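You operate a simulated robot arm through the tools that you are given. There is no shell and no other tool. Be economical: measure what you need, move in short steps, check, and stop when the job is done.

Carry out the task below with a simulated robot arm. There is one attempt and no reset: what you move stays moved.

JOB
Wash the small plate with soap, rinse it cold and rack it.
Fine: yellow sponge, soaped on the sponge rest and put back; tap off. What is to be rubbed or washed off counts as gone when no trace of it is left.
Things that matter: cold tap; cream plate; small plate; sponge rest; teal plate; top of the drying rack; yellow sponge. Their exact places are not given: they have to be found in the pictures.

It is judged by the outcome, as a careful person would: the job done as asked, and still so three seconds after it is handed in. It fails if anything else is knocked over, pushed out of place, dropped, spilled or broken.

ROBOT AND FRAMES
A 7-joint arm with a two-finger parallel gripper on a trunk, on a base that drives. Base frame: it is fixed to the floor where the robot stands at the start and does not move with it; the origin is under the middle of the robot, x ahead of it, y to its left, z up; the surface under the hand at the start is at about z = 900. Readings come in mm, rad, newtons and seconds.
With the tool pointing down near the work surface it reaches from about 300 to 720 mm from the robot's upright axis, wherever it stands. Its first joint turns from -2.897 to 2.897 rad. Places, roughly: cold tap [600, 200, 1000]; sponge rest [500, 0, 900]; top of the drying rack [400, 700, 900]. Payload 3.43 kg.
The tool frame sits at the grasp point between the pads (the TCP): z along the fingers, y along the line on which they close. The tips reach 30 mm beyond it. Largest opening 94 mm; finger width 28, thickness 10; the body of the gripper, 50 by 96 mm, starts 55 mm behind the TCP.
Orientation is told as [roll, pitch, yaw] about the base's x, y, z axes, in that order, counted from this pose: with the fingers straight down and closing along the base's y, the tool's x points along the base's -x, its y along +y and its z along -z.

CONTROLS
- The arm moves only by the tool arm_command. Its argument "targets" is a list of rows, each an object (a shift or turn left out is 0, a gripper value left out holds the last) with "translation": the shift along the tool's x, y, z in mm, a list of three; "dr": the turn, a rotation vector about the tool's x, y, z in degrees, a list of three; "grip": the gripper command, from -1 (shut) to 1 (fully open), values between in proportion. In form: [{"translation": [x, y, z], "dr": [wx, wy, wz], "grip": grip}, ...]. A call has 1 to 10 rows; each row shifts and turns the commanded pose from where the row before left it, along the tool's axes as they then stand. A row lasts 0.2 s, in which the tool goes at most 50 mm and 0.15 rad; a call with a longer step from one row to the next is refused whole, and so is a gripper value outside its range. A pose out of reach is approached as far as the arm can. The call stops where the force on the tool passes 40 N (or 10 N more than at its start, if that is more) or the arm is blocked; 0.2 s more then pass. The fingers move at their own pace (about 108 mm/s each) and stop on an object; they squeeze with about 23 N. The grip force told is the motor's: it shows also when the fingers shut on nothing. Time passes only in rows, and 0.2 s behind the last, so rows that do not move let the fingers close. It gives the time, the measured TCP pose, the force on the tool (base axes), the opening and the grip force at its end, in the units of the frame above (readings bear some noise), with the torque about the TCP (base axes, N m) and any sound that the robot's microphone picked up.
- Cameras (640 x 400 px; columns grow to the right, rows downward): "scene" is now at [412, 102.2, 1364.3]; the picture's right is [0.00, -0.17, 0.99], its down [-0.36, 0.92, 0.16] and it looks along [-0.93, -0.36, -0.06] (base axes); focal length 214 px, centre (320, 200). "wrist" rides on the gripper at [76, 14, -102] in the tool frame; the picture's right is [-0.18, 0.98, 0.00], its down [-0.75, -0.14, -0.64] and it looks along [-0.63, -0.12, 0.77] (tool axes); focal length 243 px, centre (320, 200).
- get_image(camera): a new picture of that camera. No time passes.
- move_column(by): slides the trunk up (or, below 0, down) by that many mm; the arm and the scene camera ride with it, the base frame stays. It gives what a move gives, with no picture.
- roll_base(legs): drives the robot by 1 to 6 legs, each [ahead, left, turn to the left] in mm, mm and rad, along the robot's own axes; the way and the turn of a leg run together, so that a leg with both is an arc; at most 1500 mm and 3.142 rad a leg. The arm and the cameras ride along, it lands a little off, and it stops where it bumps. It gives what a move gives.
- pan_tilt(pan, tilt): turns the head with the scene camera to pan (to the left, within 1.396 rad either way) and tilt (down, from -0.506 to 1.204), counted from straight ahead of the robot. It gives what a move gives.
- measure_at(camera, pixels): for up to 12 pixels [column, row] of the newest picture of that camera ("zoom" is the newest enlarged one), the place [x, y, z] in the base frame of the surface seen there, good to about 2 mm, but the place of the scene camera against the robot may be out by one fixed shift of up to 25 mm in any direction. No time passes.
- enlarge(camera, box): a new picture of the part [left, top, right, bottom] of that camera's present view, enlarged. No time passes.
- sign_off(): hands the job in; it is judged then, once.

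Keep the steps short. Do not move on a guess: measure, check each grasp and each placing, and mend mistakes. In all there are 80 turns and 60 pictures (those below and enlarged ones count). Leave the gripper open and the arm clear of the work at the hand-in unless told otherwise, and finish with a single line.

The tools are called by a JSON object that holds its "op" and its "data". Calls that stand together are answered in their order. arm_command: Moves the arm, as the interface text tells. Its arguments: {"type":"object","properties":{"targets":{"type":"array","items":{"type":"object","properties":{"translation":{"type":"array","items":{"type":"number"}},"dr":{"type":"array","items":{"type":"number"}},"grip":{"type":"number"}}}}},"required":["targets"]} The other tools are called the same way: move_column (by) slides the trunk up or down; roll_base (legs) drives the base; pan_tilt (pan, tilt) turns the head that bears the scene camera; get_image (camera) takes a picture; measure_at (camera, pixels) gives the place of the surface under pixels of a picture; enlarge (camera, box) takes an enlarged picture of a part of a camera's view; sign_off () hands the job in.

At the start:

```text
time_s: 0.0
tool_pos: [397.4, 137.5, 1243.4]
tcp_rot: [0.0, -0.001, -0.001]
contact_force: [-0.9, 0.1, 0.0]
moment: [0.03, -0.02, -0.02]
gripper_width: 94.1
grip_force: 0.1
trunk travel left (down, up): [-275.0, 315.0]
robot x, y, heading: [-1.8, -1.1, -0.002]
head pan, tilt: [-1.4, 1.201]
```

scene: 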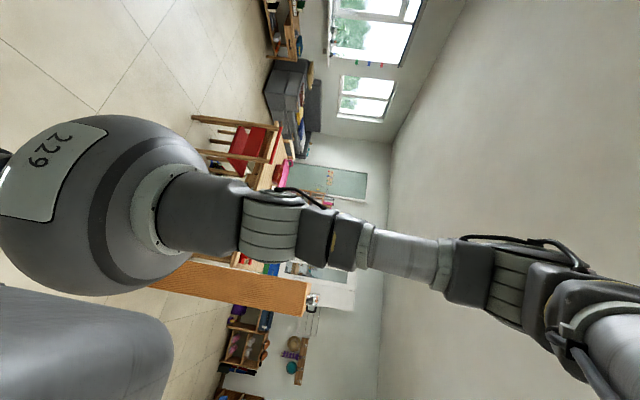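
wrist: 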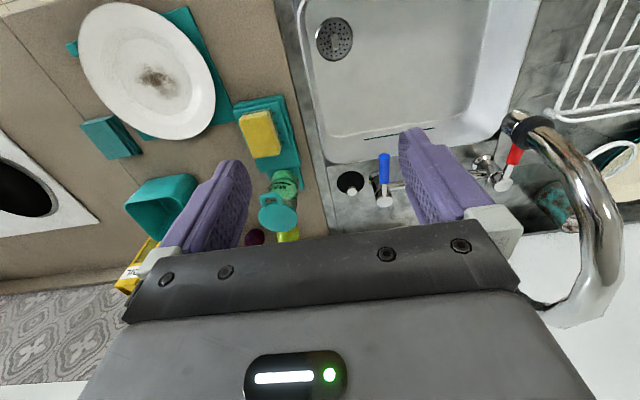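

The wrist view shows a soiled white plate at the left, a yellow sponge on a teal rest, the blue (cold) lever, the sink, and the rack at the right. I'll turn the head to get a proper scene view.

{"op": "pan_tilt", "data": {"pan": 0.0, "tilt": 0.9}}

{"op": "get_image", "data": {"camera": "scene"}}

{"op": "get_image", "data": {"camera": "wrist"}}

```text
time_s: 1.5
tool_pos: [397.9, 138.2, 1242.9]
tcp_rot: [-0.001, -0.001, 0.0]
contact_force: [0.5, -0.6, -0.3]
moment: [-0.04, -0.02, 0.01]
gripper_width: 94.0
grip_force: 0.2
trunk travel left (down, up): [-275.0, 315.0]
robot x, y, heading: [-2.5, -1.1, 0.004]
head pan, tilt: [0.0, 0.901]
```

```text
57 pictures are left
```

scene: 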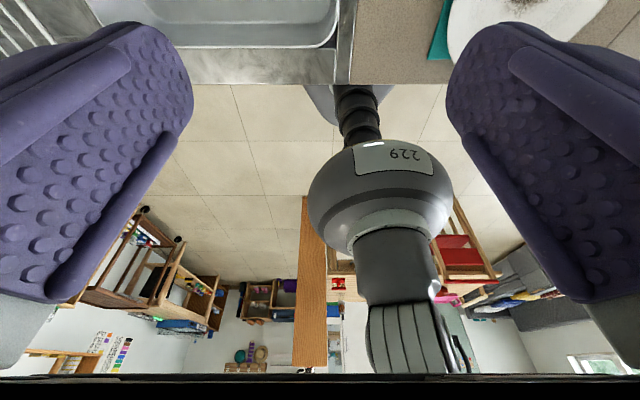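

```text
56 pictures are left
```

wrist: 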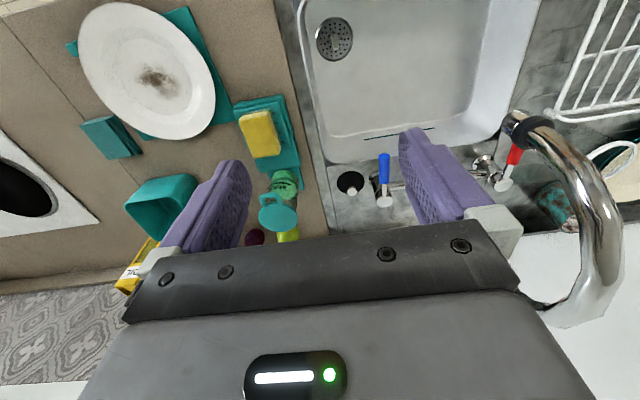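

The scene camera looks backwards and is upside down at this tilt, so I'll tilt it the other way to look at the worktop.

{"op": "pan_tilt", "data": {"pan": 0.0, "tilt": -0.3}}

{"op": "get_image", "data": {"camera": "scene"}}

{"op": "measure_at", "data": {"camera": "wrist", "pixels": [[82, 40], [212, 100], [150, 75], [100, 20], [180, 135], [260, 132], [240, 115], [277, 150], [384, 160], [384, 185], [515, 150], [340, 120]]}}

```text
time_s: 2.9
tool_pos: [395.9, 138.1, 1243.4]
tcp_rot: [0.001, -0.002, 0.001]
contact_force: [0.2, -0.1, -0.5]
moment: [-0.01, 0.03, -0.03]
gripper_width: 94.0
grip_force: 0.0
trunk travel left (down, up): [-275.0, 315.0]
robot x, y, heading: [2.8, -2.2, 0.002]
head pan, tilt: [0.0, -0.3]
```

```text
55 pictures are left
```

scene: 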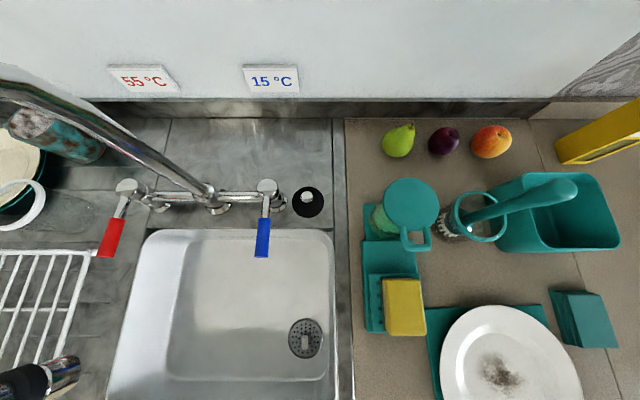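

```text
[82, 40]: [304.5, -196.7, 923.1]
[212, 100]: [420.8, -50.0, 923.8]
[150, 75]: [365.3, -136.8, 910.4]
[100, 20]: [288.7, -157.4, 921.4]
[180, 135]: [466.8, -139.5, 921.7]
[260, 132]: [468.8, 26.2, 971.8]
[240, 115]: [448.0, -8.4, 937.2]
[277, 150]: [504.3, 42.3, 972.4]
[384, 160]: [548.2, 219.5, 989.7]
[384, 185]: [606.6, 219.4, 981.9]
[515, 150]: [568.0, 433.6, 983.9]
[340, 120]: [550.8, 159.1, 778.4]
```

Now the view is useful. I'll enlarge the crowded right side and look further down and to the left.

{"op": "enlarge", "data": {"camera": "scene", "box": [340, 160, 620, 400]}}

{"op": "enlarge", "data": {"camera": "scene", "box": [0, 60, 320, 400]}}

{"op": "measure_at", "data": {"camera": "scene", "pixels": [[500, 372], [470, 320], [404, 305], [404, 280], [372, 330], [372, 290], [410, 205], [262, 250], [267, 185], [60, 370], [120, 100], [308, 345]]}}

{"op": "pan_tilt", "data": {"pan": 0.7, "tilt": 0.0}}

{"op": "get_image", "data": {"camera": "scene"}}

```text
1.67 times, centred on (480, 280) of scene
```

zoom: 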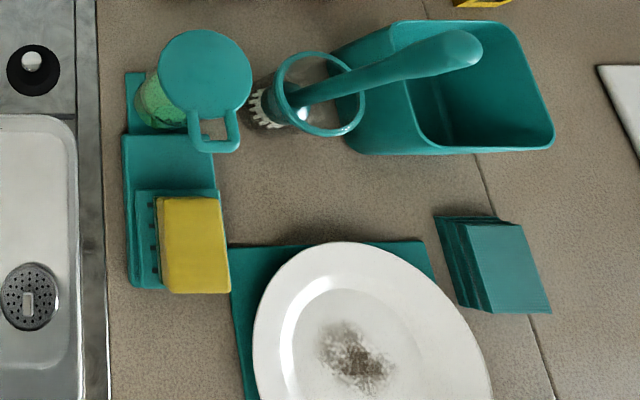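

```text
1.18 times, centred on (160, 230) of scene
```

zoom: 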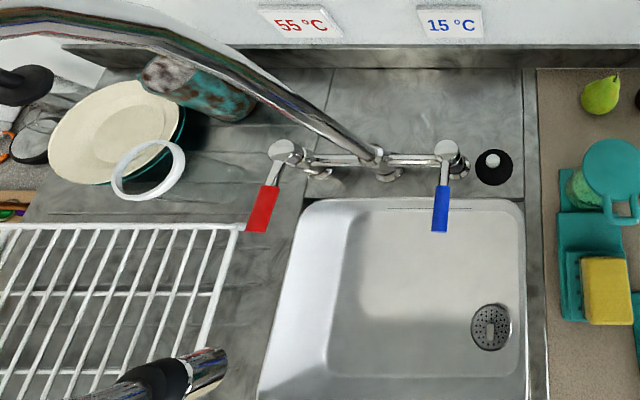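

```text
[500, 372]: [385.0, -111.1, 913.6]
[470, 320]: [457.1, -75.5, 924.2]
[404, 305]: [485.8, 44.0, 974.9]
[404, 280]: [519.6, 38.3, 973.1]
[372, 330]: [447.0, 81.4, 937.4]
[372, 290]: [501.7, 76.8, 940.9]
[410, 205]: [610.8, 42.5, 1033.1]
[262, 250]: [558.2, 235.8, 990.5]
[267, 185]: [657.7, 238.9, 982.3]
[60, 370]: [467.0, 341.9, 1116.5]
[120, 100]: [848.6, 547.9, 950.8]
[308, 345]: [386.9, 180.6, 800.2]
```

```text
time_s: 4.0
tool_pos: [398.3, 138.0, 1243.4]
tcp_rot: [0.0, -0.001, 0.0]
contact_force: [-0.4, -0.4, 0.7]
moment: [0.0, 0.0, 0.02]
gripper_width: 94.0
grip_force: 0.1
trunk travel left (down, up): [-275.0, 315.0]
robot x, y, heading: [-0.9, 2.6, -0.001]
head pan, tilt: [0.7, 0.0]
```

```text
52 pictures are left
```

scene: 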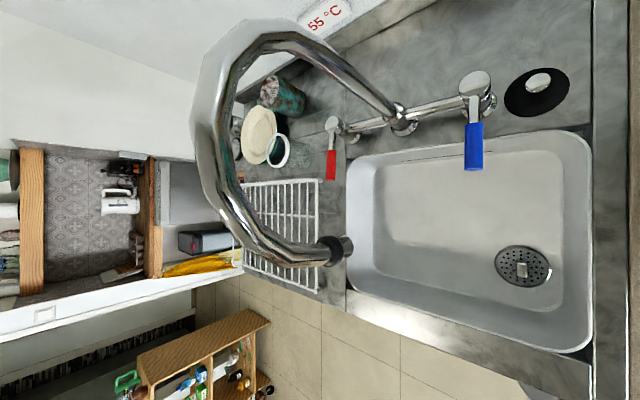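

The rack is a wire grid at the left with the cream and teal plates leaning behind it. I'll look closely at the sponge, the soap thing and the rack.

{"op": "enlarge", "data": {"camera": "wrist", "box": [200, 80, 360, 250]}}

{"op": "measure_at", "data": {"camera": "scene", "pixels": [[340, 250], [355, 300], [350, 180], [370, 250], [315, 185], [315, 290], [245, 190], [245, 270], [260, 135], [283, 150], [330, 175], [460, 240]]}}

{"op": "enlarge", "data": {"camera": "scene", "box": [220, 60, 360, 320]}}

```text
2.35 times, centred on (280, 165) of wrist
```

zoom: 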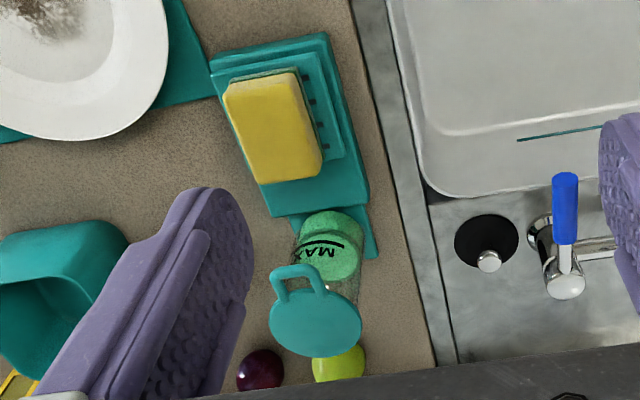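

```text
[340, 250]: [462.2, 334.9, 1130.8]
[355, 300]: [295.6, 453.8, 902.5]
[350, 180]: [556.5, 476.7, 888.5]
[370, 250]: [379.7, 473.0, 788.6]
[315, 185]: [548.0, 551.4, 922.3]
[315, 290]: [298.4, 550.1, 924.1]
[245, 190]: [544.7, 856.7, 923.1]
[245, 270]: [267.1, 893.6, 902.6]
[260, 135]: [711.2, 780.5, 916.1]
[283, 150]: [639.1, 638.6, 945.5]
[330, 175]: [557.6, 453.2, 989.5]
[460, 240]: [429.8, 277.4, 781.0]
```

```text
1.54 times, centred on (290, 190) of scene
```

zoom: 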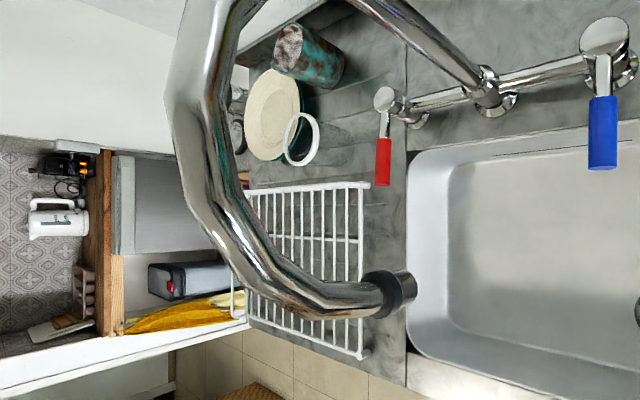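

I'll move the hand closer to the sponge rest and the soap container to understand them; TCP goes to about [446, 62, 1098], clear of everything.

{"op": "arm_command", "data": {"targets": [{"translation": [-12, -19, 36]}, {"translation": [-12, -19, 36]}, {"translation": [-12, -19, 36]}, {"translation": [-12, -19, 36]}, {}]}}

{"op": "get_image", "data": {"camera": "wrist"}}

{"op": "pan_tilt", "data": {"pan": -0.4, "tilt": -0.1}}

{"op": "get_image", "data": {"camera": "scene"}}

```text
time_s: 5.2
tool_pos: [441.8, 60.2, 1099.0]
tcp_rot: [0.0, 0.0, 0.0]
contact_force: [0.4, -0.1, 0.6]
moment: [0.04, -0.02, 0.0]
gripper_width: 93.9
grip_force: 0.0
trunk travel left (down, up): [-275.0, 315.0]
robot x, y, heading: [0.2, 1.1, 0.004]
head pan, tilt: [0.7, 0.0]
```

```text
49 pictures are left
```

wrist: 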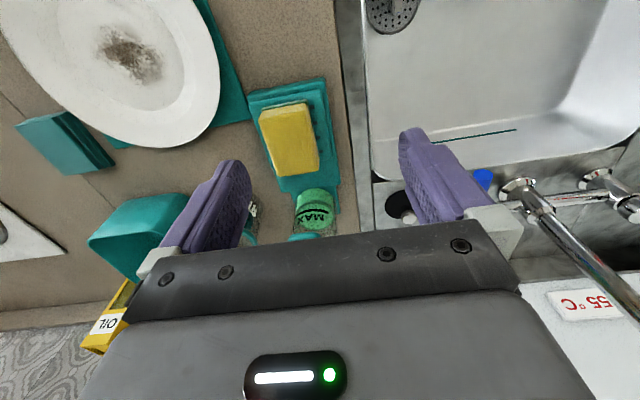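

```text
time_s: 6.5
tool_pos: [441.5, 59.9, 1100.6]
tcp_rot: [0.002, 0.002, 0.0]
contact_force: [0.5, -1.3, 0.5]
moment: [-0.01, 0.02, 0.01]
gripper_width: 94.3
grip_force: 0.1
trunk travel left (down, up): [-275.0, 315.0]
robot x, y, heading: [-1.4, -1.1, 0.0]
head pan, tilt: [-0.4, -0.099]
```

```text
48 pictures are left
```

scene: 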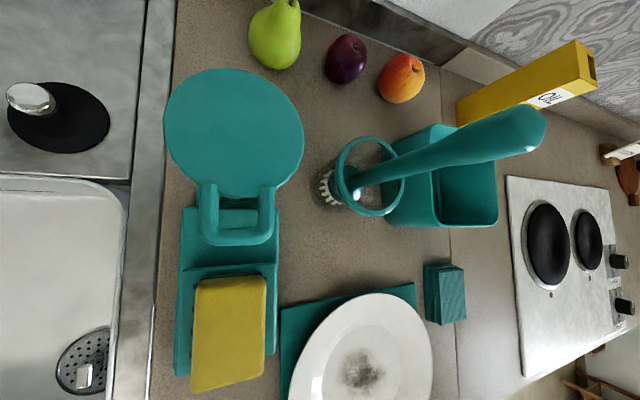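

The scene camera rides near the hand, so this is a close view. I'll enlarge the soap container and measure it.

{"op": "enlarge", "data": {"camera": "scene", "box": [140, 50, 320, 400]}}

{"op": "measure_at", "data": {"camera": "scene", "pixels": [[235, 130], [235, 80], [175, 130], [298, 130], [236, 240], [236, 217], [230, 260], [230, 330], [210, 370], [266, 300], [186, 320], [255, 350]]}}

{"op": "measure_at", "data": {"camera": "wrist", "pixels": [[290, 140], [268, 115], [300, 100], [318, 165], [275, 170], [315, 215], [325, 150], [305, 185], [325, 90], [255, 100], [310, 200], [300, 238]]}}

```text
1.14 times, centred on (230, 225) of scene
```

zoom: 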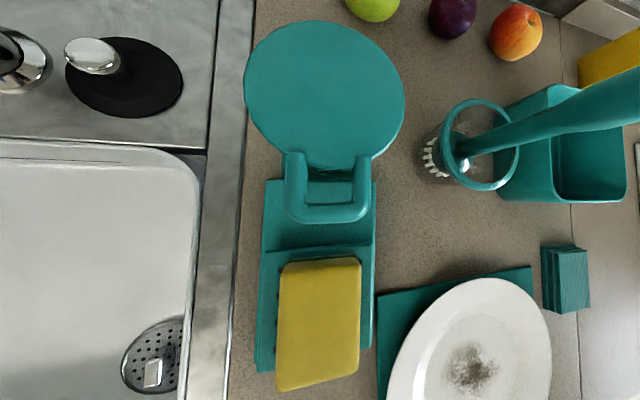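

```text
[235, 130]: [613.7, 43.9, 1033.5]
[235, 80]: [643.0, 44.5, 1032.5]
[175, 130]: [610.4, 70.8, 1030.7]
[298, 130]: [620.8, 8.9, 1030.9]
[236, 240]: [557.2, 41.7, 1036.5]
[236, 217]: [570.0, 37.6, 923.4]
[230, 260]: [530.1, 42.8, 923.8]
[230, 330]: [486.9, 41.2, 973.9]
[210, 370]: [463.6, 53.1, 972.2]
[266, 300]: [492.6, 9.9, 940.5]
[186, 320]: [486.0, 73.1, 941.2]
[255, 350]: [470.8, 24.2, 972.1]
```

```text
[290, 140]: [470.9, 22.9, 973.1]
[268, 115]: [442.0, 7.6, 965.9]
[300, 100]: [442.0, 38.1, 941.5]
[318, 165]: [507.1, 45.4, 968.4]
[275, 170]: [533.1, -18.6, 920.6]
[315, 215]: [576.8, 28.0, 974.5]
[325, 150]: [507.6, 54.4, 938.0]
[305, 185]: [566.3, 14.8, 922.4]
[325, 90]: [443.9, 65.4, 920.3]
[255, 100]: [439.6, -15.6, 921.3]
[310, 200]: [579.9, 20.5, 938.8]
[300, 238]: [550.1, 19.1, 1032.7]
```

The soap bottle stands at about [605, 28] with a flat disc head (z 1033) and a loop towards the rest. I want a side view, so I'll lower and tilt the hand to look forwards.

{"op": "arm_command", "data": {"targets": [{"translation": [15, -7, 30]}, {"translation": [16, -7, 25]}, {"dr": [0, -7, 0]}, {"dr": [0, -7, 0]}, {"dr": [0, -7, 0]}, {"dr": [0, -7, 0]}, {"dr": [0, -7, 0]}, {}]}}

{"op": "get_image", "data": {"camera": "wrist"}}

```text
time_s: 8.3
tool_pos: [413.1, 48.5, 1044.5]
tcp_rot: [0.0, -0.613, 0.002]
contact_force: [-0.4, 0.2, -0.5]
moment: [-0.03, 0.0, 0.02]
gripper_width: 94.1
grip_force: 0.1
trunk travel left (down, up): [-275.0, 315.0]
robot x, y, heading: [-1.6, 3.7, -0.0]
head pan, tilt: [-0.4, -0.099]
```

```text
46 pictures are left
```

wrist: 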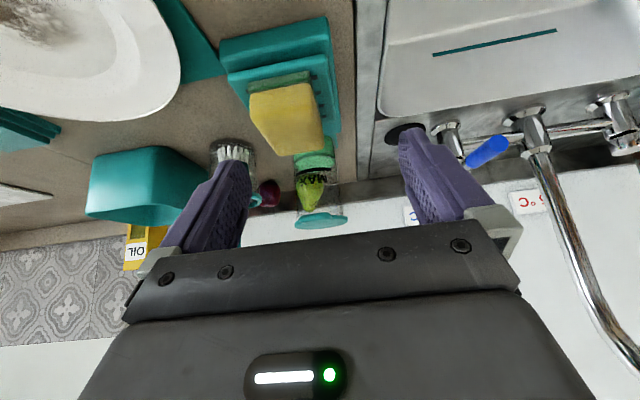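

{"op": "enlarge", "data": {"camera": "wrist", "box": [230, 90, 390, 250]}}

{"op": "measure_at", "data": {"camera": "wrist", "pixels": [[315, 165], [312, 178], [310, 195], [320, 220], [325, 205], [345, 220], [300, 222], [335, 155], [300, 165]]}}

```text
2.50 times, centred on (310, 170) of wrist
```

zoom: 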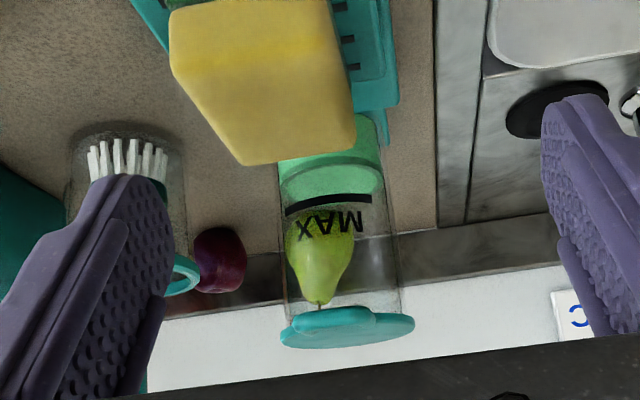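

```text
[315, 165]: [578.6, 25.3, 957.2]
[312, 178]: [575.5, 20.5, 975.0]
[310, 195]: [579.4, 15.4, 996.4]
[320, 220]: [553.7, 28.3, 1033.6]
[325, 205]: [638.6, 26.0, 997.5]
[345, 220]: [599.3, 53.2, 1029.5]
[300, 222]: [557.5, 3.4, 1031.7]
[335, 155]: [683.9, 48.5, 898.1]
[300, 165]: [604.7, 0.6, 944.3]
```

It is a clear soap jar with a lid standing on the sponge rest's base. Next I look at the plate. I'll level the hand and move above it.

{"op": "arm_command", "data": {"targets": [{"dr": [0, 7, 0]}, {"dr": [0, 7, 0]}, {"dr": [0, 7, 0]}, {"dr": [0, 7, 0]}, {"dr": [0, 7, 0]}, {"translation": [15, -40, -20]}, {"translation": [20, -40, -20]}, {"translation": [20, -40, -15]}, {}]}}

{"op": "get_image", "data": {"camera": "wrist"}}

{"op": "get_image", "data": {"camera": "scene"}}

```text
time_s: 10.3
tool_pos: [356.3, -72.7, 1100.6]
tcp_rot: [0.0, 0.001, 0.001]
contact_force: [-0.1, -0.5, 0.2]
moment: [-0.01, 0.01, 0.02]
gripper_width: 94.1
grip_force: 0.1
trunk travel left (down, up): [-275.0, 315.0]
robot x, y, heading: [0.7, -2.7, 0.0]
head pan, tilt: [-0.4, -0.099]
```

```text
44 pictures are left
```

wrist: 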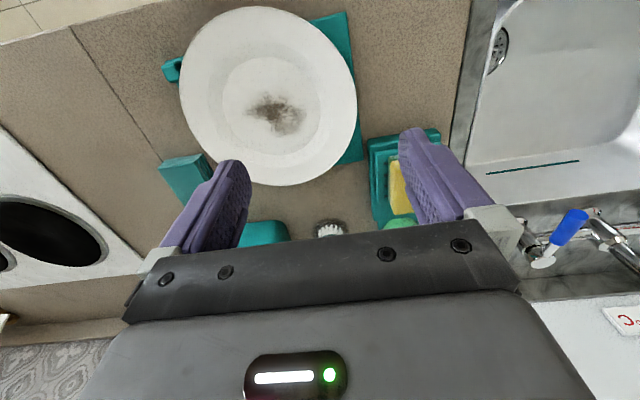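

```text
43 pictures are left
```

scene: 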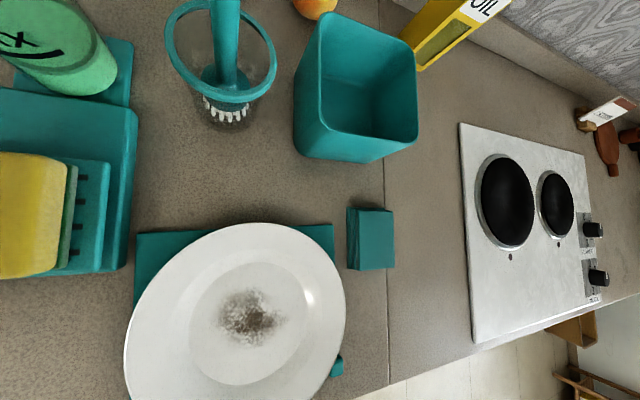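

{"op": "measure_at", "data": {"camera": "wrist", "pixels": [[181, 90], [356, 100], [265, 8], [275, 185], [270, 100], [340, 30], [350, 150], [200, 12], [172, 70], [160, 120], [325, 140], [225, 115]]}}

{"op": "measure_at", "data": {"camera": "scene", "pixels": [[250, 226], [342, 300], [128, 350], [250, 315], [155, 240], [325, 235], [338, 365], [320, 385], [375, 380], [100, 300], [370, 210], [220, 260]]}}

{"op": "enlarge", "data": {"camera": "wrist", "box": [150, 0, 370, 200]}}

```text
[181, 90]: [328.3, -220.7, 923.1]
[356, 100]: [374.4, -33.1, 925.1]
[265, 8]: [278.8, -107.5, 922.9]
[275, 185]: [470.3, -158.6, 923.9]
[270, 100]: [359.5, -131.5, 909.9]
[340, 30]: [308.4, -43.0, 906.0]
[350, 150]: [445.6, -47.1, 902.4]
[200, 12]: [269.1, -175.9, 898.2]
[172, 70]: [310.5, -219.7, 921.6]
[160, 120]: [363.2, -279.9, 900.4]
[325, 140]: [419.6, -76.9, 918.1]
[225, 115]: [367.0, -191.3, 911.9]
```

```text
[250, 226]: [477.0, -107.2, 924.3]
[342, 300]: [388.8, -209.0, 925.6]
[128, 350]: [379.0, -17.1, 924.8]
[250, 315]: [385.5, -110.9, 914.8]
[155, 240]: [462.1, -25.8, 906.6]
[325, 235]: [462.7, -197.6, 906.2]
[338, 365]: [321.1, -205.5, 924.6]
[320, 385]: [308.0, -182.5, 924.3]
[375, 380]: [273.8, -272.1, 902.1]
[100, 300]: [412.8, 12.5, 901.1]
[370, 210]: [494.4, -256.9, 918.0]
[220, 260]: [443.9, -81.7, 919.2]
```

```text
2.00 times, centred on (260, 100) of wrist
```

zoom: 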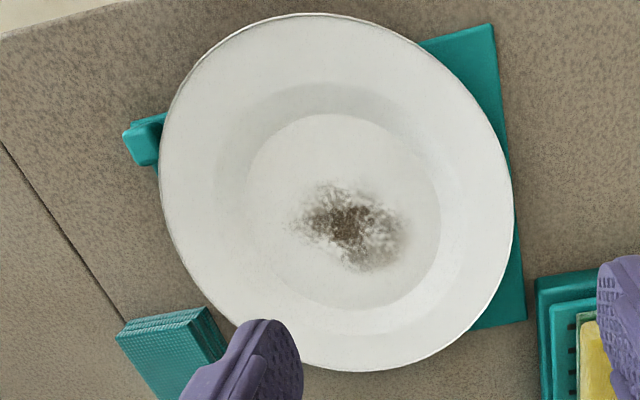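

The plate: centre about [372, -127], radius about 97, rim z 924, on a thin teal mat (z 905). First the sponge: move above it and look straight down.

{"op": "arm_command", "data": {"targets": [{"translation": [-30, 25, 13]}, {"translation": [-30, 25, 13]}, {"translation": [-30, 25, 13]}, {"translation": [-28, 25, 13]}, {}]}}

{"op": "pan_tilt", "data": {"pan": 0, "tilt": -0.1}}

{"op": "get_image", "data": {"camera": "wrist"}}

{"op": "get_image", "data": {"camera": "scene"}}

```text
time_s: 11.5
tool_pos: [476.0, 29.5, 1046.3]
tcp_rot: [0.001, 0.0, 0.001]
contact_force: [0.0, -0.2, 0.8]
moment: [0.0, 0.01, -0.05]
gripper_width: 94.0
grip_force: 0.0
trunk travel left (down, up): [-275.0, 315.0]
robot x, y, heading: [1.0, 1.0, -0.0]
head pan, tilt: [-0.4, -0.099]
```

```text
time_s: 12.4
tool_pos: [474.7, 29.0, 1046.0]
tcp_rot: [-0.001, 0.001, 0.0]
contact_force: [-0.2, 0.3, 0.2]
moment: [-0.03, -0.04, -0.01]
gripper_width: 94.0
grip_force: 0.2
trunk travel left (down, up): [-275.0, 315.0]
robot x, y, heading: [-0.4, 1.0, 0.002]
head pan, tilt: [0.0, -0.099]
```

```text
41 pictures are left
```

wrist: 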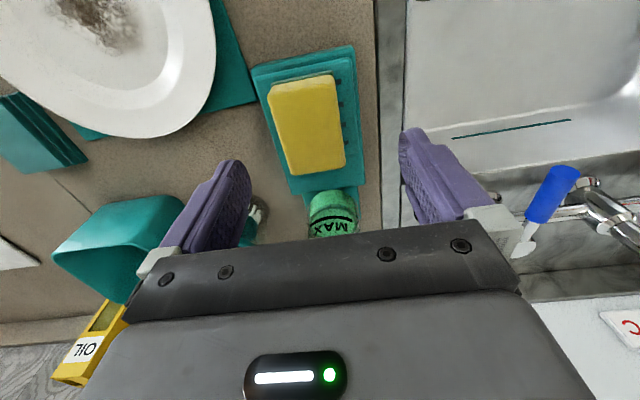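

```text
40 pictures are left
```

scene: 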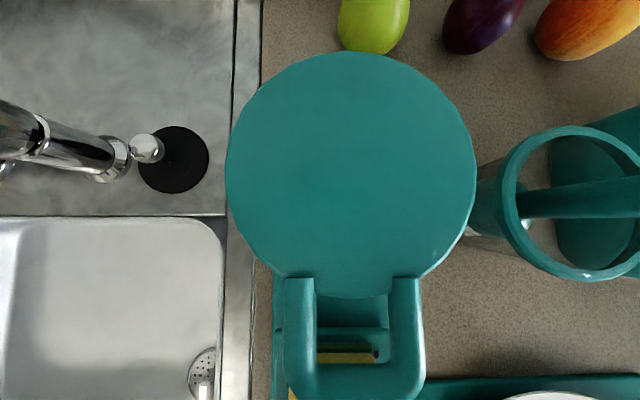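

Now the sponge corners in the wrist picture.

{"op": "measure_at", "data": {"camera": "wrist", "pixels": [[272, 92], [331, 78], [343, 163], [293, 170], [305, 120], [280, 130], [338, 120], [345, 60], [352, 140], [262, 75], [315, 180], [352, 190]]}}

```text
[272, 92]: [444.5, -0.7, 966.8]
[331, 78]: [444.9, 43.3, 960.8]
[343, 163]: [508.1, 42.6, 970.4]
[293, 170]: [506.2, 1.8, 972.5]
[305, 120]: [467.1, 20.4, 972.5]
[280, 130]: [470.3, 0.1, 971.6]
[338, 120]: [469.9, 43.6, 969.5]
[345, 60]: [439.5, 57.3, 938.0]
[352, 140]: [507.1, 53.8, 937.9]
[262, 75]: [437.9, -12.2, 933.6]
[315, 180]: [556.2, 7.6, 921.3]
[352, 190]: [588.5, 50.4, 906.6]
```

Sponge spans x 443–509, y -2–44, top 973. Lower around it (tips at about 948, above the tray edge 940) and close.

{"op": "arm_command", "data": {"targets": [{"translation": [-1, -8, 35]}, {"translation": [0, 0, 35]}, {}, {"grip": -1}, {"grip": -1}, {"grip": -1}]}}

{"op": "get_image", "data": {"camera": "wrist"}}

```text
time_s: 13.1
tool_pos: [482.5, 19.1, 984.8]
tcp_rot: [0.001, -0.026, 0.0]
contact_force: [-12.0, -0.3, 36.4]
moment: [0.04, -3.84, -0.05]
gripper_width: 94.0
grip_force: 0.0
trunk travel left (down, up): [-275.0, 315.0]
robot x, y, heading: [-0.9, 0.3, -0.002]
head pan, tilt: [0.0, -0.099]
stopped in row 3: the force on the tool passed its limit at 54 N (the readings are from after the stop); the commanded pose is now the measured one
```

```text
39 pictures are left
```

wrist: 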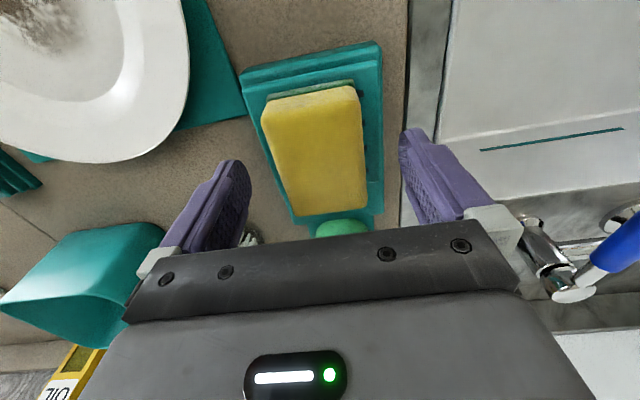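

Something attached to the hand (about 90 mm ahead of the tool) touched the soap jar's lid: the camera head. I'll back straight up, then check the jar and stow the camera.

{"op": "arm_command", "data": {"targets": [{"translation": [0, 0, -20]}, {"translation": [0, 0, -40]}, {}]}}

{"op": "get_image", "data": {"camera": "scene"}}

{"op": "measure_at", "data": {"camera": "scene", "pixels": [[350, 170], [240, 170], [460, 170], [350, 70], [350, 280], [350, 380], [300, 350], [410, 350]]}}

```text
time_s: 13.9
tool_pos: [485.0, 21.0, 1041.9]
tcp_rot: [0.001, -0.016, 0.0]
contact_force: [-0.5, 0.5, 0.0]
moment: [0.0, -0.03, 0.01]
gripper_width: 94.0
grip_force: 0.1
trunk travel left (down, up): [-275.0, 315.0]
robot x, y, heading: [-1.3, 2.7, -0.002]
head pan, tilt: [0.0, -0.099]
```

```text
38 pictures are left
```

scene: 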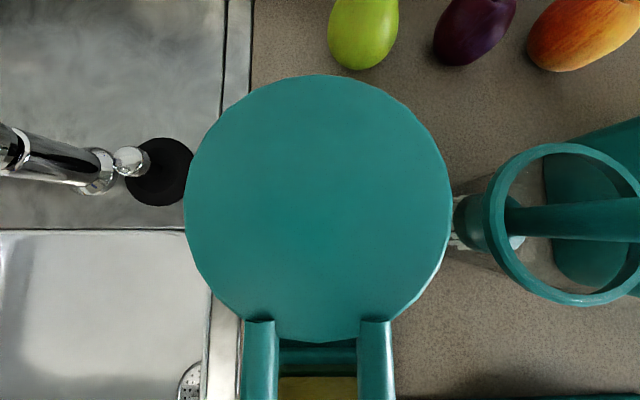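

```text
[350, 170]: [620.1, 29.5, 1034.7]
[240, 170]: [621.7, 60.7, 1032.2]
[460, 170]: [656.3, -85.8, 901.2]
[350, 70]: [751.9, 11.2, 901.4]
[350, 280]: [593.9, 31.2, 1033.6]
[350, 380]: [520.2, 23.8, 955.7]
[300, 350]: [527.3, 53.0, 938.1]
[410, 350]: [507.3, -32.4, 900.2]
```

The lid and jar are still in place (z 1033, centre unchanged). I'll stow the camera head at its starting pan/tilt and correct the small tilt of the tool.

{"op": "pan_tilt", "data": {"pan": -1.396, "tilt": 1.2}}

{"op": "arm_command", "data": {"targets": [{"translation": [9, 0, 0], "dr": [0, 0.9, 0]}, {"translation": [0, 0, 25]}, {"translation": [0, 0, 15]}, {}]}}

```text
time_s: 15.4
tool_pos: [483.6, 19.9, 1040.7]
tcp_rot: [0.0, -0.017, -0.001]
contact_force: [-0.6, -0.1, 0.3]
moment: [0.01, 0.01, 0.03]
gripper_width: 93.9
grip_force: 0.0
trunk travel left (down, up): [-275.0, 315.0]
robot x, y, heading: [1.0, 1.4, 0.001]
head pan, tilt: [-1.396, 1.201]
```

```text
time_s: 16.4
tool_pos: [473.5, 19.3, 1000.5]
tcp_rot: [0.002, -0.003, 0.002]
contact_force: [-0.7, -0.1, 0.7]
moment: [0.04, -0.01, -0.01]
gripper_width: 94.0
grip_force: 0.0
trunk travel left (down, up): [-275.0, 315.0]
robot x, y, heading: [-1.3, -2.0, -0.0]
head pan, tilt: [-1.396, 1.201]
```

No contact at z 1000. Go down gently in small steps.

{"op": "arm_command", "data": {"targets": [{"translation": [0, 0, 4]}, {"translation": [0, 0, 4]}, {"translation": [0, 0, 3]}, {}]}}

{"op": "get_image", "data": {"camera": "scene"}}

```text
time_s: 17.4
tool_pos: [473.2, 20.9, 990.0]
tcp_rot: [0.0, -0.001, 0.001]
contact_force: [0.2, -0.6, 0.3]
moment: [-0.02, 0.0, 0.03]
gripper_width: 93.6
grip_force: 0.1
trunk travel left (down, up): [-275.0, 315.0]
robot x, y, heading: [-3.3, 1.7, 0.002]
head pan, tilt: [-1.396, 1.201]
```

```text
37 pictures are left
```

scene: 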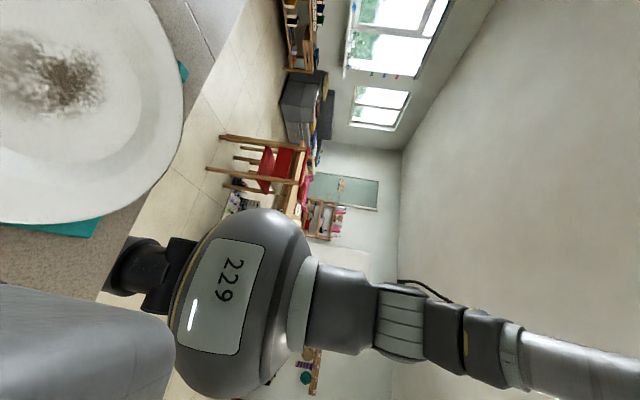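

Still free at z 990. Continue down by 3 mm steps to about 979.

{"op": "arm_command", "data": {"targets": [{"translation": [0, 0, 3]}, {"translation": [0, 0, 3]}, {"translation": [0, 0, 3]}, {"translation": [0, 0, 2]}, {}]}}

```text
time_s: 18.6
tool_pos: [473.3, 20.7, 979.0]
tcp_rot: [-0.002, -0.002, 0.0]
contact_force: [0.2, 0.4, -0.7]
moment: [0.0, 0.03, 0.03]
gripper_width: 94.0
grip_force: 0.1
trunk travel left (down, up): [-275.0, 315.0]
robot x, y, heading: [-5.2, 0.8, -0.002]
head pan, tilt: [-1.396, 1.201]
```

No contact, so the camera head was the culprit and stays stowed. Close on the sponge.

{"op": "arm_command", "data": {"targets": [{"grip": -1}, {"grip": -1}, {"grip": -1}, {"grip": -1}]}}

{"op": "get_image", "data": {"camera": "wrist"}}

```text
time_s: 19.6
tool_pos: [473.7, 21.1, 979.1]
tcp_rot: [0.001, 0.0, 0.002]
contact_force: [-0.2, -0.9, 0.1]
moment: [-0.01, 0.0, -0.01]
gripper_width: 48.8
grip_force: 23.5
trunk travel left (down, up): [-275.0, 315.0]
robot x, y, heading: [-0.3, 0.9, 0.0]
head pan, tilt: [-1.396, 1.201]
```

```text
36 pictures are left
```

wrist: 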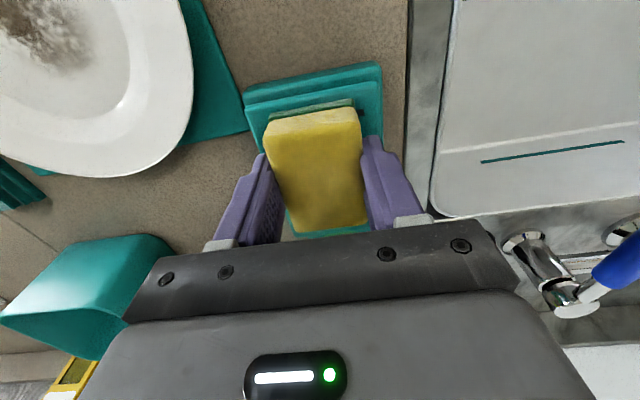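

Held at 48.8 mm. Now press the sponge lightly onto the rest, to see whether it takes up soap.

{"op": "arm_command", "data": {"targets": [{"translation": [0, 0, 3]}, {"translation": [0, 0, 2]}, {"translation": [0, 0, 2]}, {}, {}]}}

{"op": "get_image", "data": {"camera": "wrist"}}

```text
time_s: 20.8
tool_pos: [474.7, 21.7, 970.6]
tcp_rot: [-0.001, -0.001, 0.0]
contact_force: [1.4, 0.2, 2.1]
moment: [-0.02, -0.04, 0.0]
gripper_width: 48.6
grip_force: 22.9
trunk travel left (down, up): [-275.0, 315.0]
robot x, y, heading: [1.1, -2.4, -0.001]
head pan, tilt: [-1.396, 1.201]
```

```text
35 pictures are left
```

wrist: 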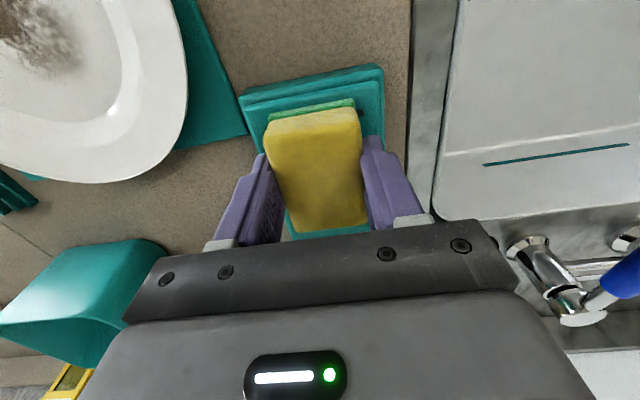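

The strip under the sponge has turned bright green, possibly soap. Press a bit further, then lift and look.

{"op": "arm_command", "data": {"targets": [{"translation": [0, 0, 2]}, {"translation": [0, 0, 2]}, {}, {"translation": [0, 0, -20]}, {"translation": [0, 0, -30]}, {"translation": [20, 0, -30]}, {}]}}

{"op": "enlarge", "data": {"camera": "wrist", "box": [200, 40, 440, 250]}}

```text
time_s: 22.4
tool_pos: [454.4, 20.4, 1047.2]
tcp_rot: [0.0, 0.001, -0.001]
contact_force: [0.4, 0.2, -0.1]
moment: [0.0, 0.0, 0.0]
gripper_width: 48.7
grip_force: 23.3
trunk travel left (down, up): [-275.0, 315.0]
robot x, y, heading: [0.7, 2.4, 0.001]
head pan, tilt: [-1.396, 1.201]
```

```text
1.90 times, centred on (320, 145) of wrist
```

zoom: 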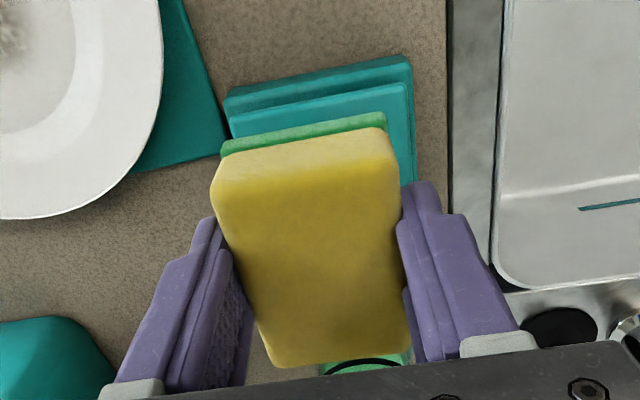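

The sponge's underside is bright green now, so it appears soaped. Carry it over the plate (stain centre about [374, -127]).

{"op": "arm_command", "data": {"targets": [{"translation": [20, -37, 0]}, {"translation": [20, -37, 0]}, {"translation": [20, -37, 0]}, {"translation": [20, -37, 10]}, {"translation": [0, 0, 35]}, {"translation": [0, 0, 30]}, {}]}}

{"op": "get_image", "data": {"camera": "wrist"}}

```text
time_s: 24.0
tool_pos: [373.4, -129.9, 972.5]
tcp_rot: [-0.001, -0.002, -0.001]
contact_force: [-0.1, 1.1, 0.5]
moment: [0.0, 0.0, 0.03]
gripper_width: 48.5
grip_force: 23.3
trunk travel left (down, up): [-275.0, 315.0]
robot x, y, heading: [-0.7, 4.7, 0.002]
head pan, tilt: [-1.396, 1.201]
```

```text
33 pictures are left
```

wrist: 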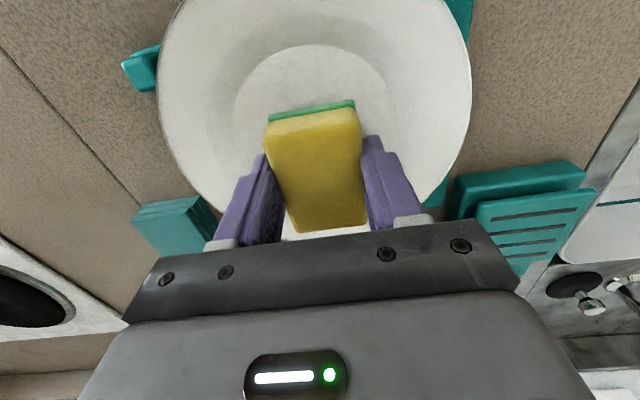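

Sponge is over the plate's flat. Lower in small steps until contact.

{"op": "arm_command", "data": {"targets": [{"translation": [0, 0, 8]}, {"translation": [0, 0, 6]}, {"translation": [0, 0, 4]}, {"translation": [0, 0, 3]}, {"translation": [0, 0, 2]}, {}]}}

```text
time_s: 25.4
tool_pos: [374.0, -128.4, 950.5]
tcp_rot: [0.001, -0.005, 0.0]
contact_force: [-1.5, -0.4, 33.1]
moment: [-0.02, 0.05, -0.01]
gripper_width: 48.6
grip_force: 23.1
trunk travel left (down, up): [-275.0, 315.0]
robot x, y, heading: [-1.2, 0.1, 0.001]
head pan, tilt: [-1.396, 1.201]
```

Contact at z about 951 with 33 N; ease up and rub with a small stroke first.

{"op": "arm_command", "data": {"targets": [{"translation": [0, 0, -1.3]}, {"translation": [8, 0, 0]}, {"translation": [8, 0, 0]}, {"translation": [-10, 0, 0]}, {"translation": [-10, 0, 0]}, {}]}}

{"op": "get_image", "data": {"camera": "wrist"}}

```text
time_s: 26.8
tool_pos: [377.0, -128.8, 950.0]
tcp_rot: [0.003, -0.003, -0.001]
contact_force: [-4.8, -0.2, 7.7]
moment: [-0.05, 0.12, 0.0]
gripper_width: 48.5
grip_force: 23.2
trunk travel left (down, up): [-275.0, 315.0]
robot x, y, heading: [-3.1, 0.2, -0.005]
head pan, tilt: [-1.396, 1.201]
```

```text
32 pictures are left
```

wrist: 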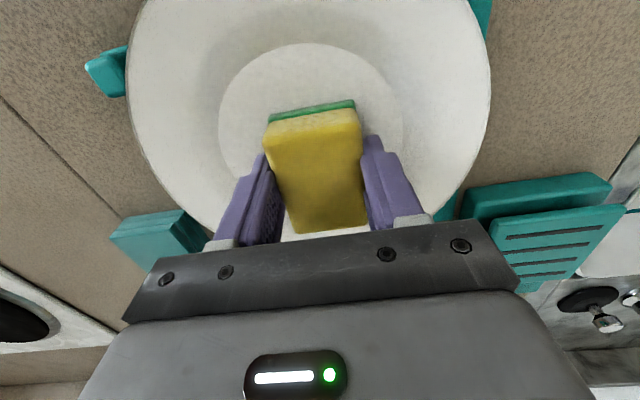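

Force is moderate (about 8 N) and the plate holds still. Rub over the whole stain in a zigzag.

{"op": "arm_command", "data": {"targets": [{"translation": [0, -22, 0]}, {"translation": [-18, 0, 0]}, {"translation": [19, 0, 0]}, {"translation": [19, 0, 0]}, {"translation": [0, 22, 0]}, {"translation": [-19, 0, 0]}, {"translation": [-19, 0, 0]}, {"translation": [0, 22, 0]}, {"translation": [19, 0, 0]}, {"translation": [19, 0, 0]}]}}

{"op": "arm_command", "data": {"targets": [{"translation": [-10, -11, 0]}, {"translation": [-10, 11, 0]}, {"translation": [-18, -11, 0]}, {"translation": [9, -11, 0]}, {"translation": [0, -22, 0]}, {"translation": [10, -8, 0]}, {"translation": [19, 15, 0]}, {"translation": [-10, 15, 0]}, {"translation": [-10, 0, 0]}, {}]}}

{"op": "arm_command", "data": {"targets": [{"translation": [0, 0, -20]}, {"translation": [0, 35, -40]}, {"translation": [0, 40, -20]}, {}]}}

{"op": "get_image", "data": {"camera": "wrist"}}

```text
time_s: 28.9
tool_pos: [380.2, -105.4, 950.2]
tcp_rot: [-0.001, -0.017, 0.005]
contact_force: [2.4, -1.4, 12.9]
moment: [0.03, 0.29, 0.0]
gripper_width: 48.5
grip_force: 23.1
trunk travel left (down, up): [-275.0, 315.0]
robot x, y, heading: [3.5, 0.2, -0.001]
head pan, tilt: [-1.396, 1.201]
stopped in row 10: the force on the tool passed its limit at 42 N (the readings are from after the stop); the commanded pose is now the measured one
```

```text
time_s: 31.1
tool_pos: [399.5, -124.5, 951.2]
tcp_rot: [0.001, -0.015, 0.004]
contact_force: [-4.1, 0.5, 9.5]
moment: [0.02, 0.49, 0.01]
gripper_width: 48.8
grip_force: 23.0
trunk travel left (down, up): [-275.0, 315.0]
robot x, y, heading: [1.9, -1.7, 0.006]
head pan, tilt: [-1.396, 1.201]
```

```text
refused: row 2 steps farther than a row can; nothing moved
```

```text
31 pictures are left
```

wrist: 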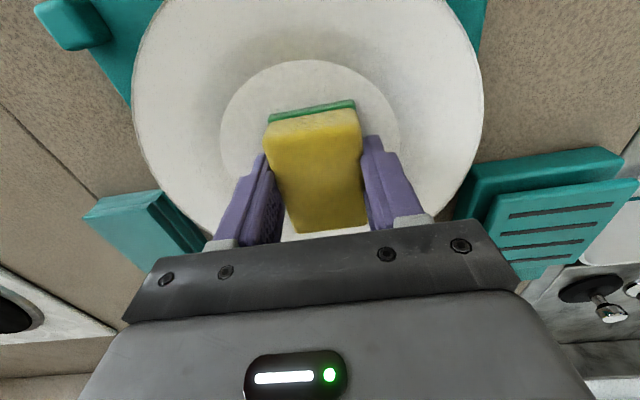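

The plate shifted a bit with the sponge. Lift and look at the stain.

{"op": "arm_command", "data": {"targets": [{"translation": [0, 0, -20]}, {"translation": [0, 30, -35]}, {"translation": [10, 40, -25]}, {"translation": [20, 30, -30]}, {}]}}

{"op": "get_image", "data": {"camera": "wrist"}}

```text
time_s: 32.3
tool_pos: [369.8, -27.2, 1063.8]
tcp_rot: [0.001, -0.013, 0.002]
contact_force: [-0.3, -0.1, -0.2]
moment: [0.04, 0.01, -0.01]
gripper_width: 48.7
grip_force: 23.3
trunk travel left (down, up): [-275.0, 315.0]
robot x, y, heading: [-1.4, 0.2, -0.001]
head pan, tilt: [-1.396, 1.201]
```

```text
30 pictures are left
```

wrist: 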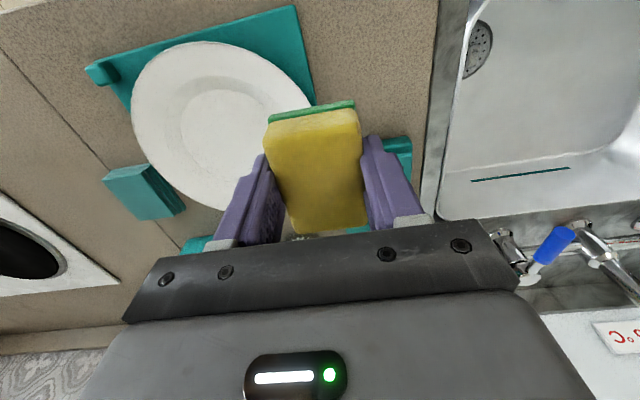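

{"op": "enlarge", "data": {"camera": "wrist", "box": [80, 0, 320, 220]}}

{"op": "measure_at", "data": {"camera": "wrist", "pixels": [[133, 115], [215, 42], [265, 55], [200, 208], [150, 75], [293, 8], [100, 70], [185, 55], [145, 190], [310, 95], [215, 110], [10, 45]]}}

```text
1.82 times, centred on (200, 110) of wrist
```

zoom: 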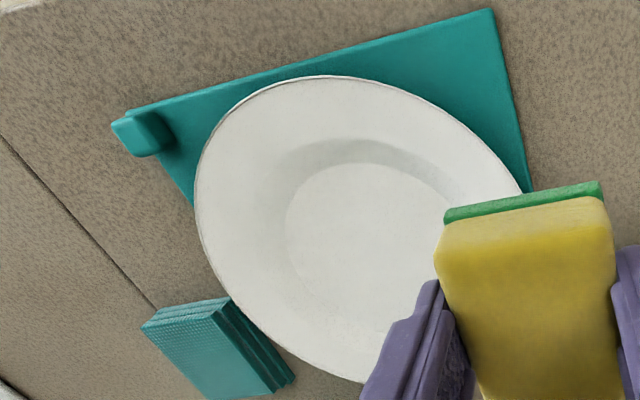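

```text
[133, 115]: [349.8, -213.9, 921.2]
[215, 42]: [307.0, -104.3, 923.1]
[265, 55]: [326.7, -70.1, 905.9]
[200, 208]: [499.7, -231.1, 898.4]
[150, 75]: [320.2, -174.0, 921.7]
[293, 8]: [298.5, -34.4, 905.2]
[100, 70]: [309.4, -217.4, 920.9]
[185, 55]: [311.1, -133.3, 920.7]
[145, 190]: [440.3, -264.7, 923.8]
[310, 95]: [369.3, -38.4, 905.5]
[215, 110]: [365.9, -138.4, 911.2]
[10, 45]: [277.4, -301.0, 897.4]
```

The stain is gone. The plate's near rim is now at x≈306, above the mat. To grip the rim later I need it near the counter's front edge, so I'll use the soapy sponge to rub a bit more and pull the plate back about 50 mm towards me.

{"op": "arm_command", "data": {"targets": [{"translation": [-8, -35, 20], "dr": [0, 0.75, 0]}, {"translation": [-8, -35, 20]}, {"translation": [-8, -34, 25]}, {"translation": [-5, 0, 30]}, {"translation": [0, 0, 12]}, {"translation": [0, 0, 3]}, {"translation": [0, 0, 2.5]}, {}]}}

```text
time_s: 34.1
tool_pos: [397.7, -131.0, 951.4]
tcp_rot: [-0.002, -0.007, 0.003]
contact_force: [1.1, 1.0, 39.1]
moment: [0.21, -0.26, 0.01]
gripper_width: 48.9
grip_force: 22.8
trunk travel left (down, up): [-275.0, 315.0]
robot x, y, heading: [0.3, 4.2, -0.002]
head pan, tilt: [-1.396, 1.201]
```

Too firm (39 N); ease up and pull gently in -x.

{"op": "arm_command", "data": {"targets": [{"translation": [0, 0, -1.2]}, {"translation": [10, 0, 0]}, {"translation": [10, 0, 0]}, {"translation": [10, 0, 0]}, {"translation": [10, 0, 0]}, {"translation": [10, 0, 0]}, {}]}}

{"op": "get_image", "data": {"camera": "wrist"}}

{"op": "measure_at", "data": {"camera": "wrist", "pixels": [[310, 30], [200, 60], [450, 60], [130, 100], [490, 100], [250, 20], [400, 20], [310, 10]]}}

```text
time_s: 34.9
tool_pos: [384.8, -129.7, 950.6]
tcp_rot: [-0.003, -0.013, 0.003]
contact_force: [-2.7, 1.3, 22.4]
moment: [0.19, 0.46, 0.0]
gripper_width: 48.8
grip_force: 23.1
trunk travel left (down, up): [-275.0, 315.0]
robot x, y, heading: [0.2, 1.7, 0.004]
head pan, tilt: [-1.396, 1.201]
stopped in row 3: the force on the tool passed its limit at 52 N (the readings are from after the stop); the commanded pose is now the measured one
```

```text
28 pictures are left
```

wrist: 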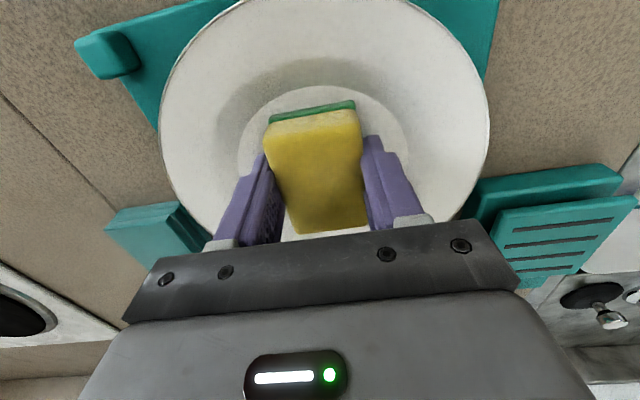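

```text
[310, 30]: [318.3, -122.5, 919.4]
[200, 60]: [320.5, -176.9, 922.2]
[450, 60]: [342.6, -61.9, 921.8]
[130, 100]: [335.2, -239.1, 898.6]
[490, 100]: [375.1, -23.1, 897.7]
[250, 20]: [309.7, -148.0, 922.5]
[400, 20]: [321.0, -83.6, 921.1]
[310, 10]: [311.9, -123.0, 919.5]
```

Pressing still too hard. Raise 2 mm and pull on, pushing against the plate's inner slope.

{"op": "arm_command", "data": {"targets": [{"translation": [0, 0, -1.5], "dr": [0, 0.7, 0]}, {"translation": [7, 0, 0]}, {"translation": [7, 0, 0]}, {"translation": [7, 0, 0]}, {"translation": [7, 0, 0]}, {"translation": [7, 0, 0]}, {"translation": [7, 0, 0]}, {}]}}

{"op": "get_image", "data": {"camera": "wrist"}}

{"op": "measure_at", "data": {"camera": "wrist", "pixels": [[310, 30], [200, 60], [450, 60], [310, 5], [250, 5], [400, 5], [170, 100], [480, 100]]}}

```text
time_s: 36.7
tool_pos: [344.0, -132.6, 950.8]
tcp_rot: [-0.003, 0.006, 0.004]
contact_force: [3.7, 1.1, 3.5]
moment: [0.03, -0.29, 0.03]
gripper_width: 48.7
grip_force: 22.7
trunk travel left (down, up): [-275.0, 315.0]
robot x, y, heading: [1.7, -0.8, 0.001]
head pan, tilt: [-1.396, 1.201]
```

```text
27 pictures are left
```

wrist: 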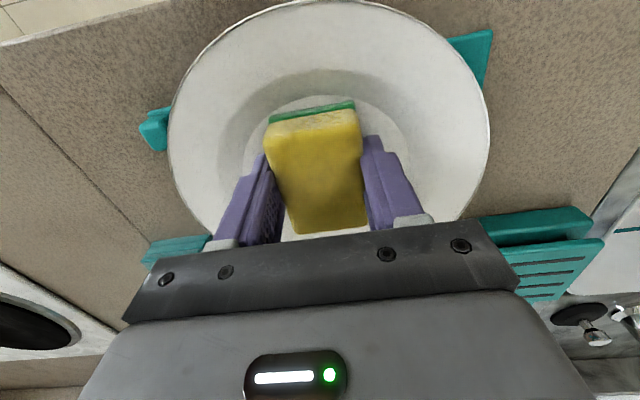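

```text
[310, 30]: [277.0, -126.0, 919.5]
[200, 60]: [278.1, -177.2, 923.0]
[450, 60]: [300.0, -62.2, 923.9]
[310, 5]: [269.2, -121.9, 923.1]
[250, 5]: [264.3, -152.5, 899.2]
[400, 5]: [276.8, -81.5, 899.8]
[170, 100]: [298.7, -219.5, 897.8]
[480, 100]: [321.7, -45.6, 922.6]
```

It follows well; near rim now x≈267. The teal knob at [312, -220] is close, so I drag 15 mm to +y first, then 15 mm more towards me.

{"op": "arm_command", "data": {"targets": [{"translation": [-3, 7, 0]}, {"translation": [0, 7, 0]}, {"translation": [0, 6, 0]}, {"translation": [7, 3, 0]}, {"translation": [7, 0, 0]}, {"translation": [6, 0, 0]}, {}]}}

{"op": "get_image", "data": {"camera": "wrist"}}

{"op": "measure_at", "data": {"camera": "wrist", "pixels": [[310, 10], [200, 60], [450, 60], [40, 45], [80, 30], [100, 24], [170, 100], [488, 100], [155, 125]]}}

```text
time_s: 38.3
tool_pos: [328.5, -106.9, 949.9]
tcp_rot: [-0.003, 0.001, 0.004]
contact_force: [13.7, -0.4, 16.8]
moment: [0.03, -0.47, -0.05]
gripper_width: 48.7
grip_force: 23.2
trunk travel left (down, up): [-275.0, 315.0]
robot x, y, heading: [2.5, -0.3, -0.002]
head pan, tilt: [-1.396, 1.201]
```

```text
26 pictures are left
```

wrist: 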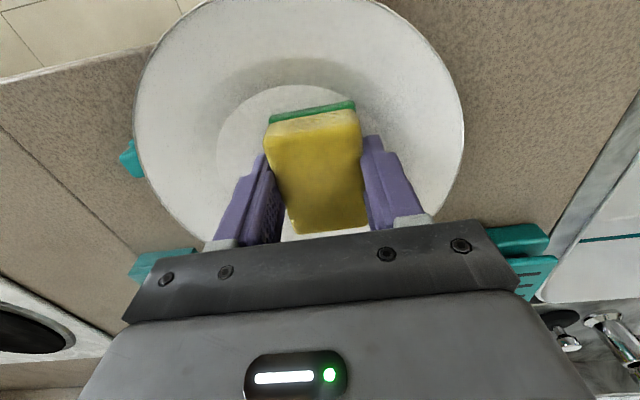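

```text
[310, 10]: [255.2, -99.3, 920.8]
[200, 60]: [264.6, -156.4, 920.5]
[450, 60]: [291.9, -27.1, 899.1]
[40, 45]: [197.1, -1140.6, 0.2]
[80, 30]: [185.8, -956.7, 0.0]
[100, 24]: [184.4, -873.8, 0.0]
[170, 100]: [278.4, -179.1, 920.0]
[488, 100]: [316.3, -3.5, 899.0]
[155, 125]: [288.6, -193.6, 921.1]
```

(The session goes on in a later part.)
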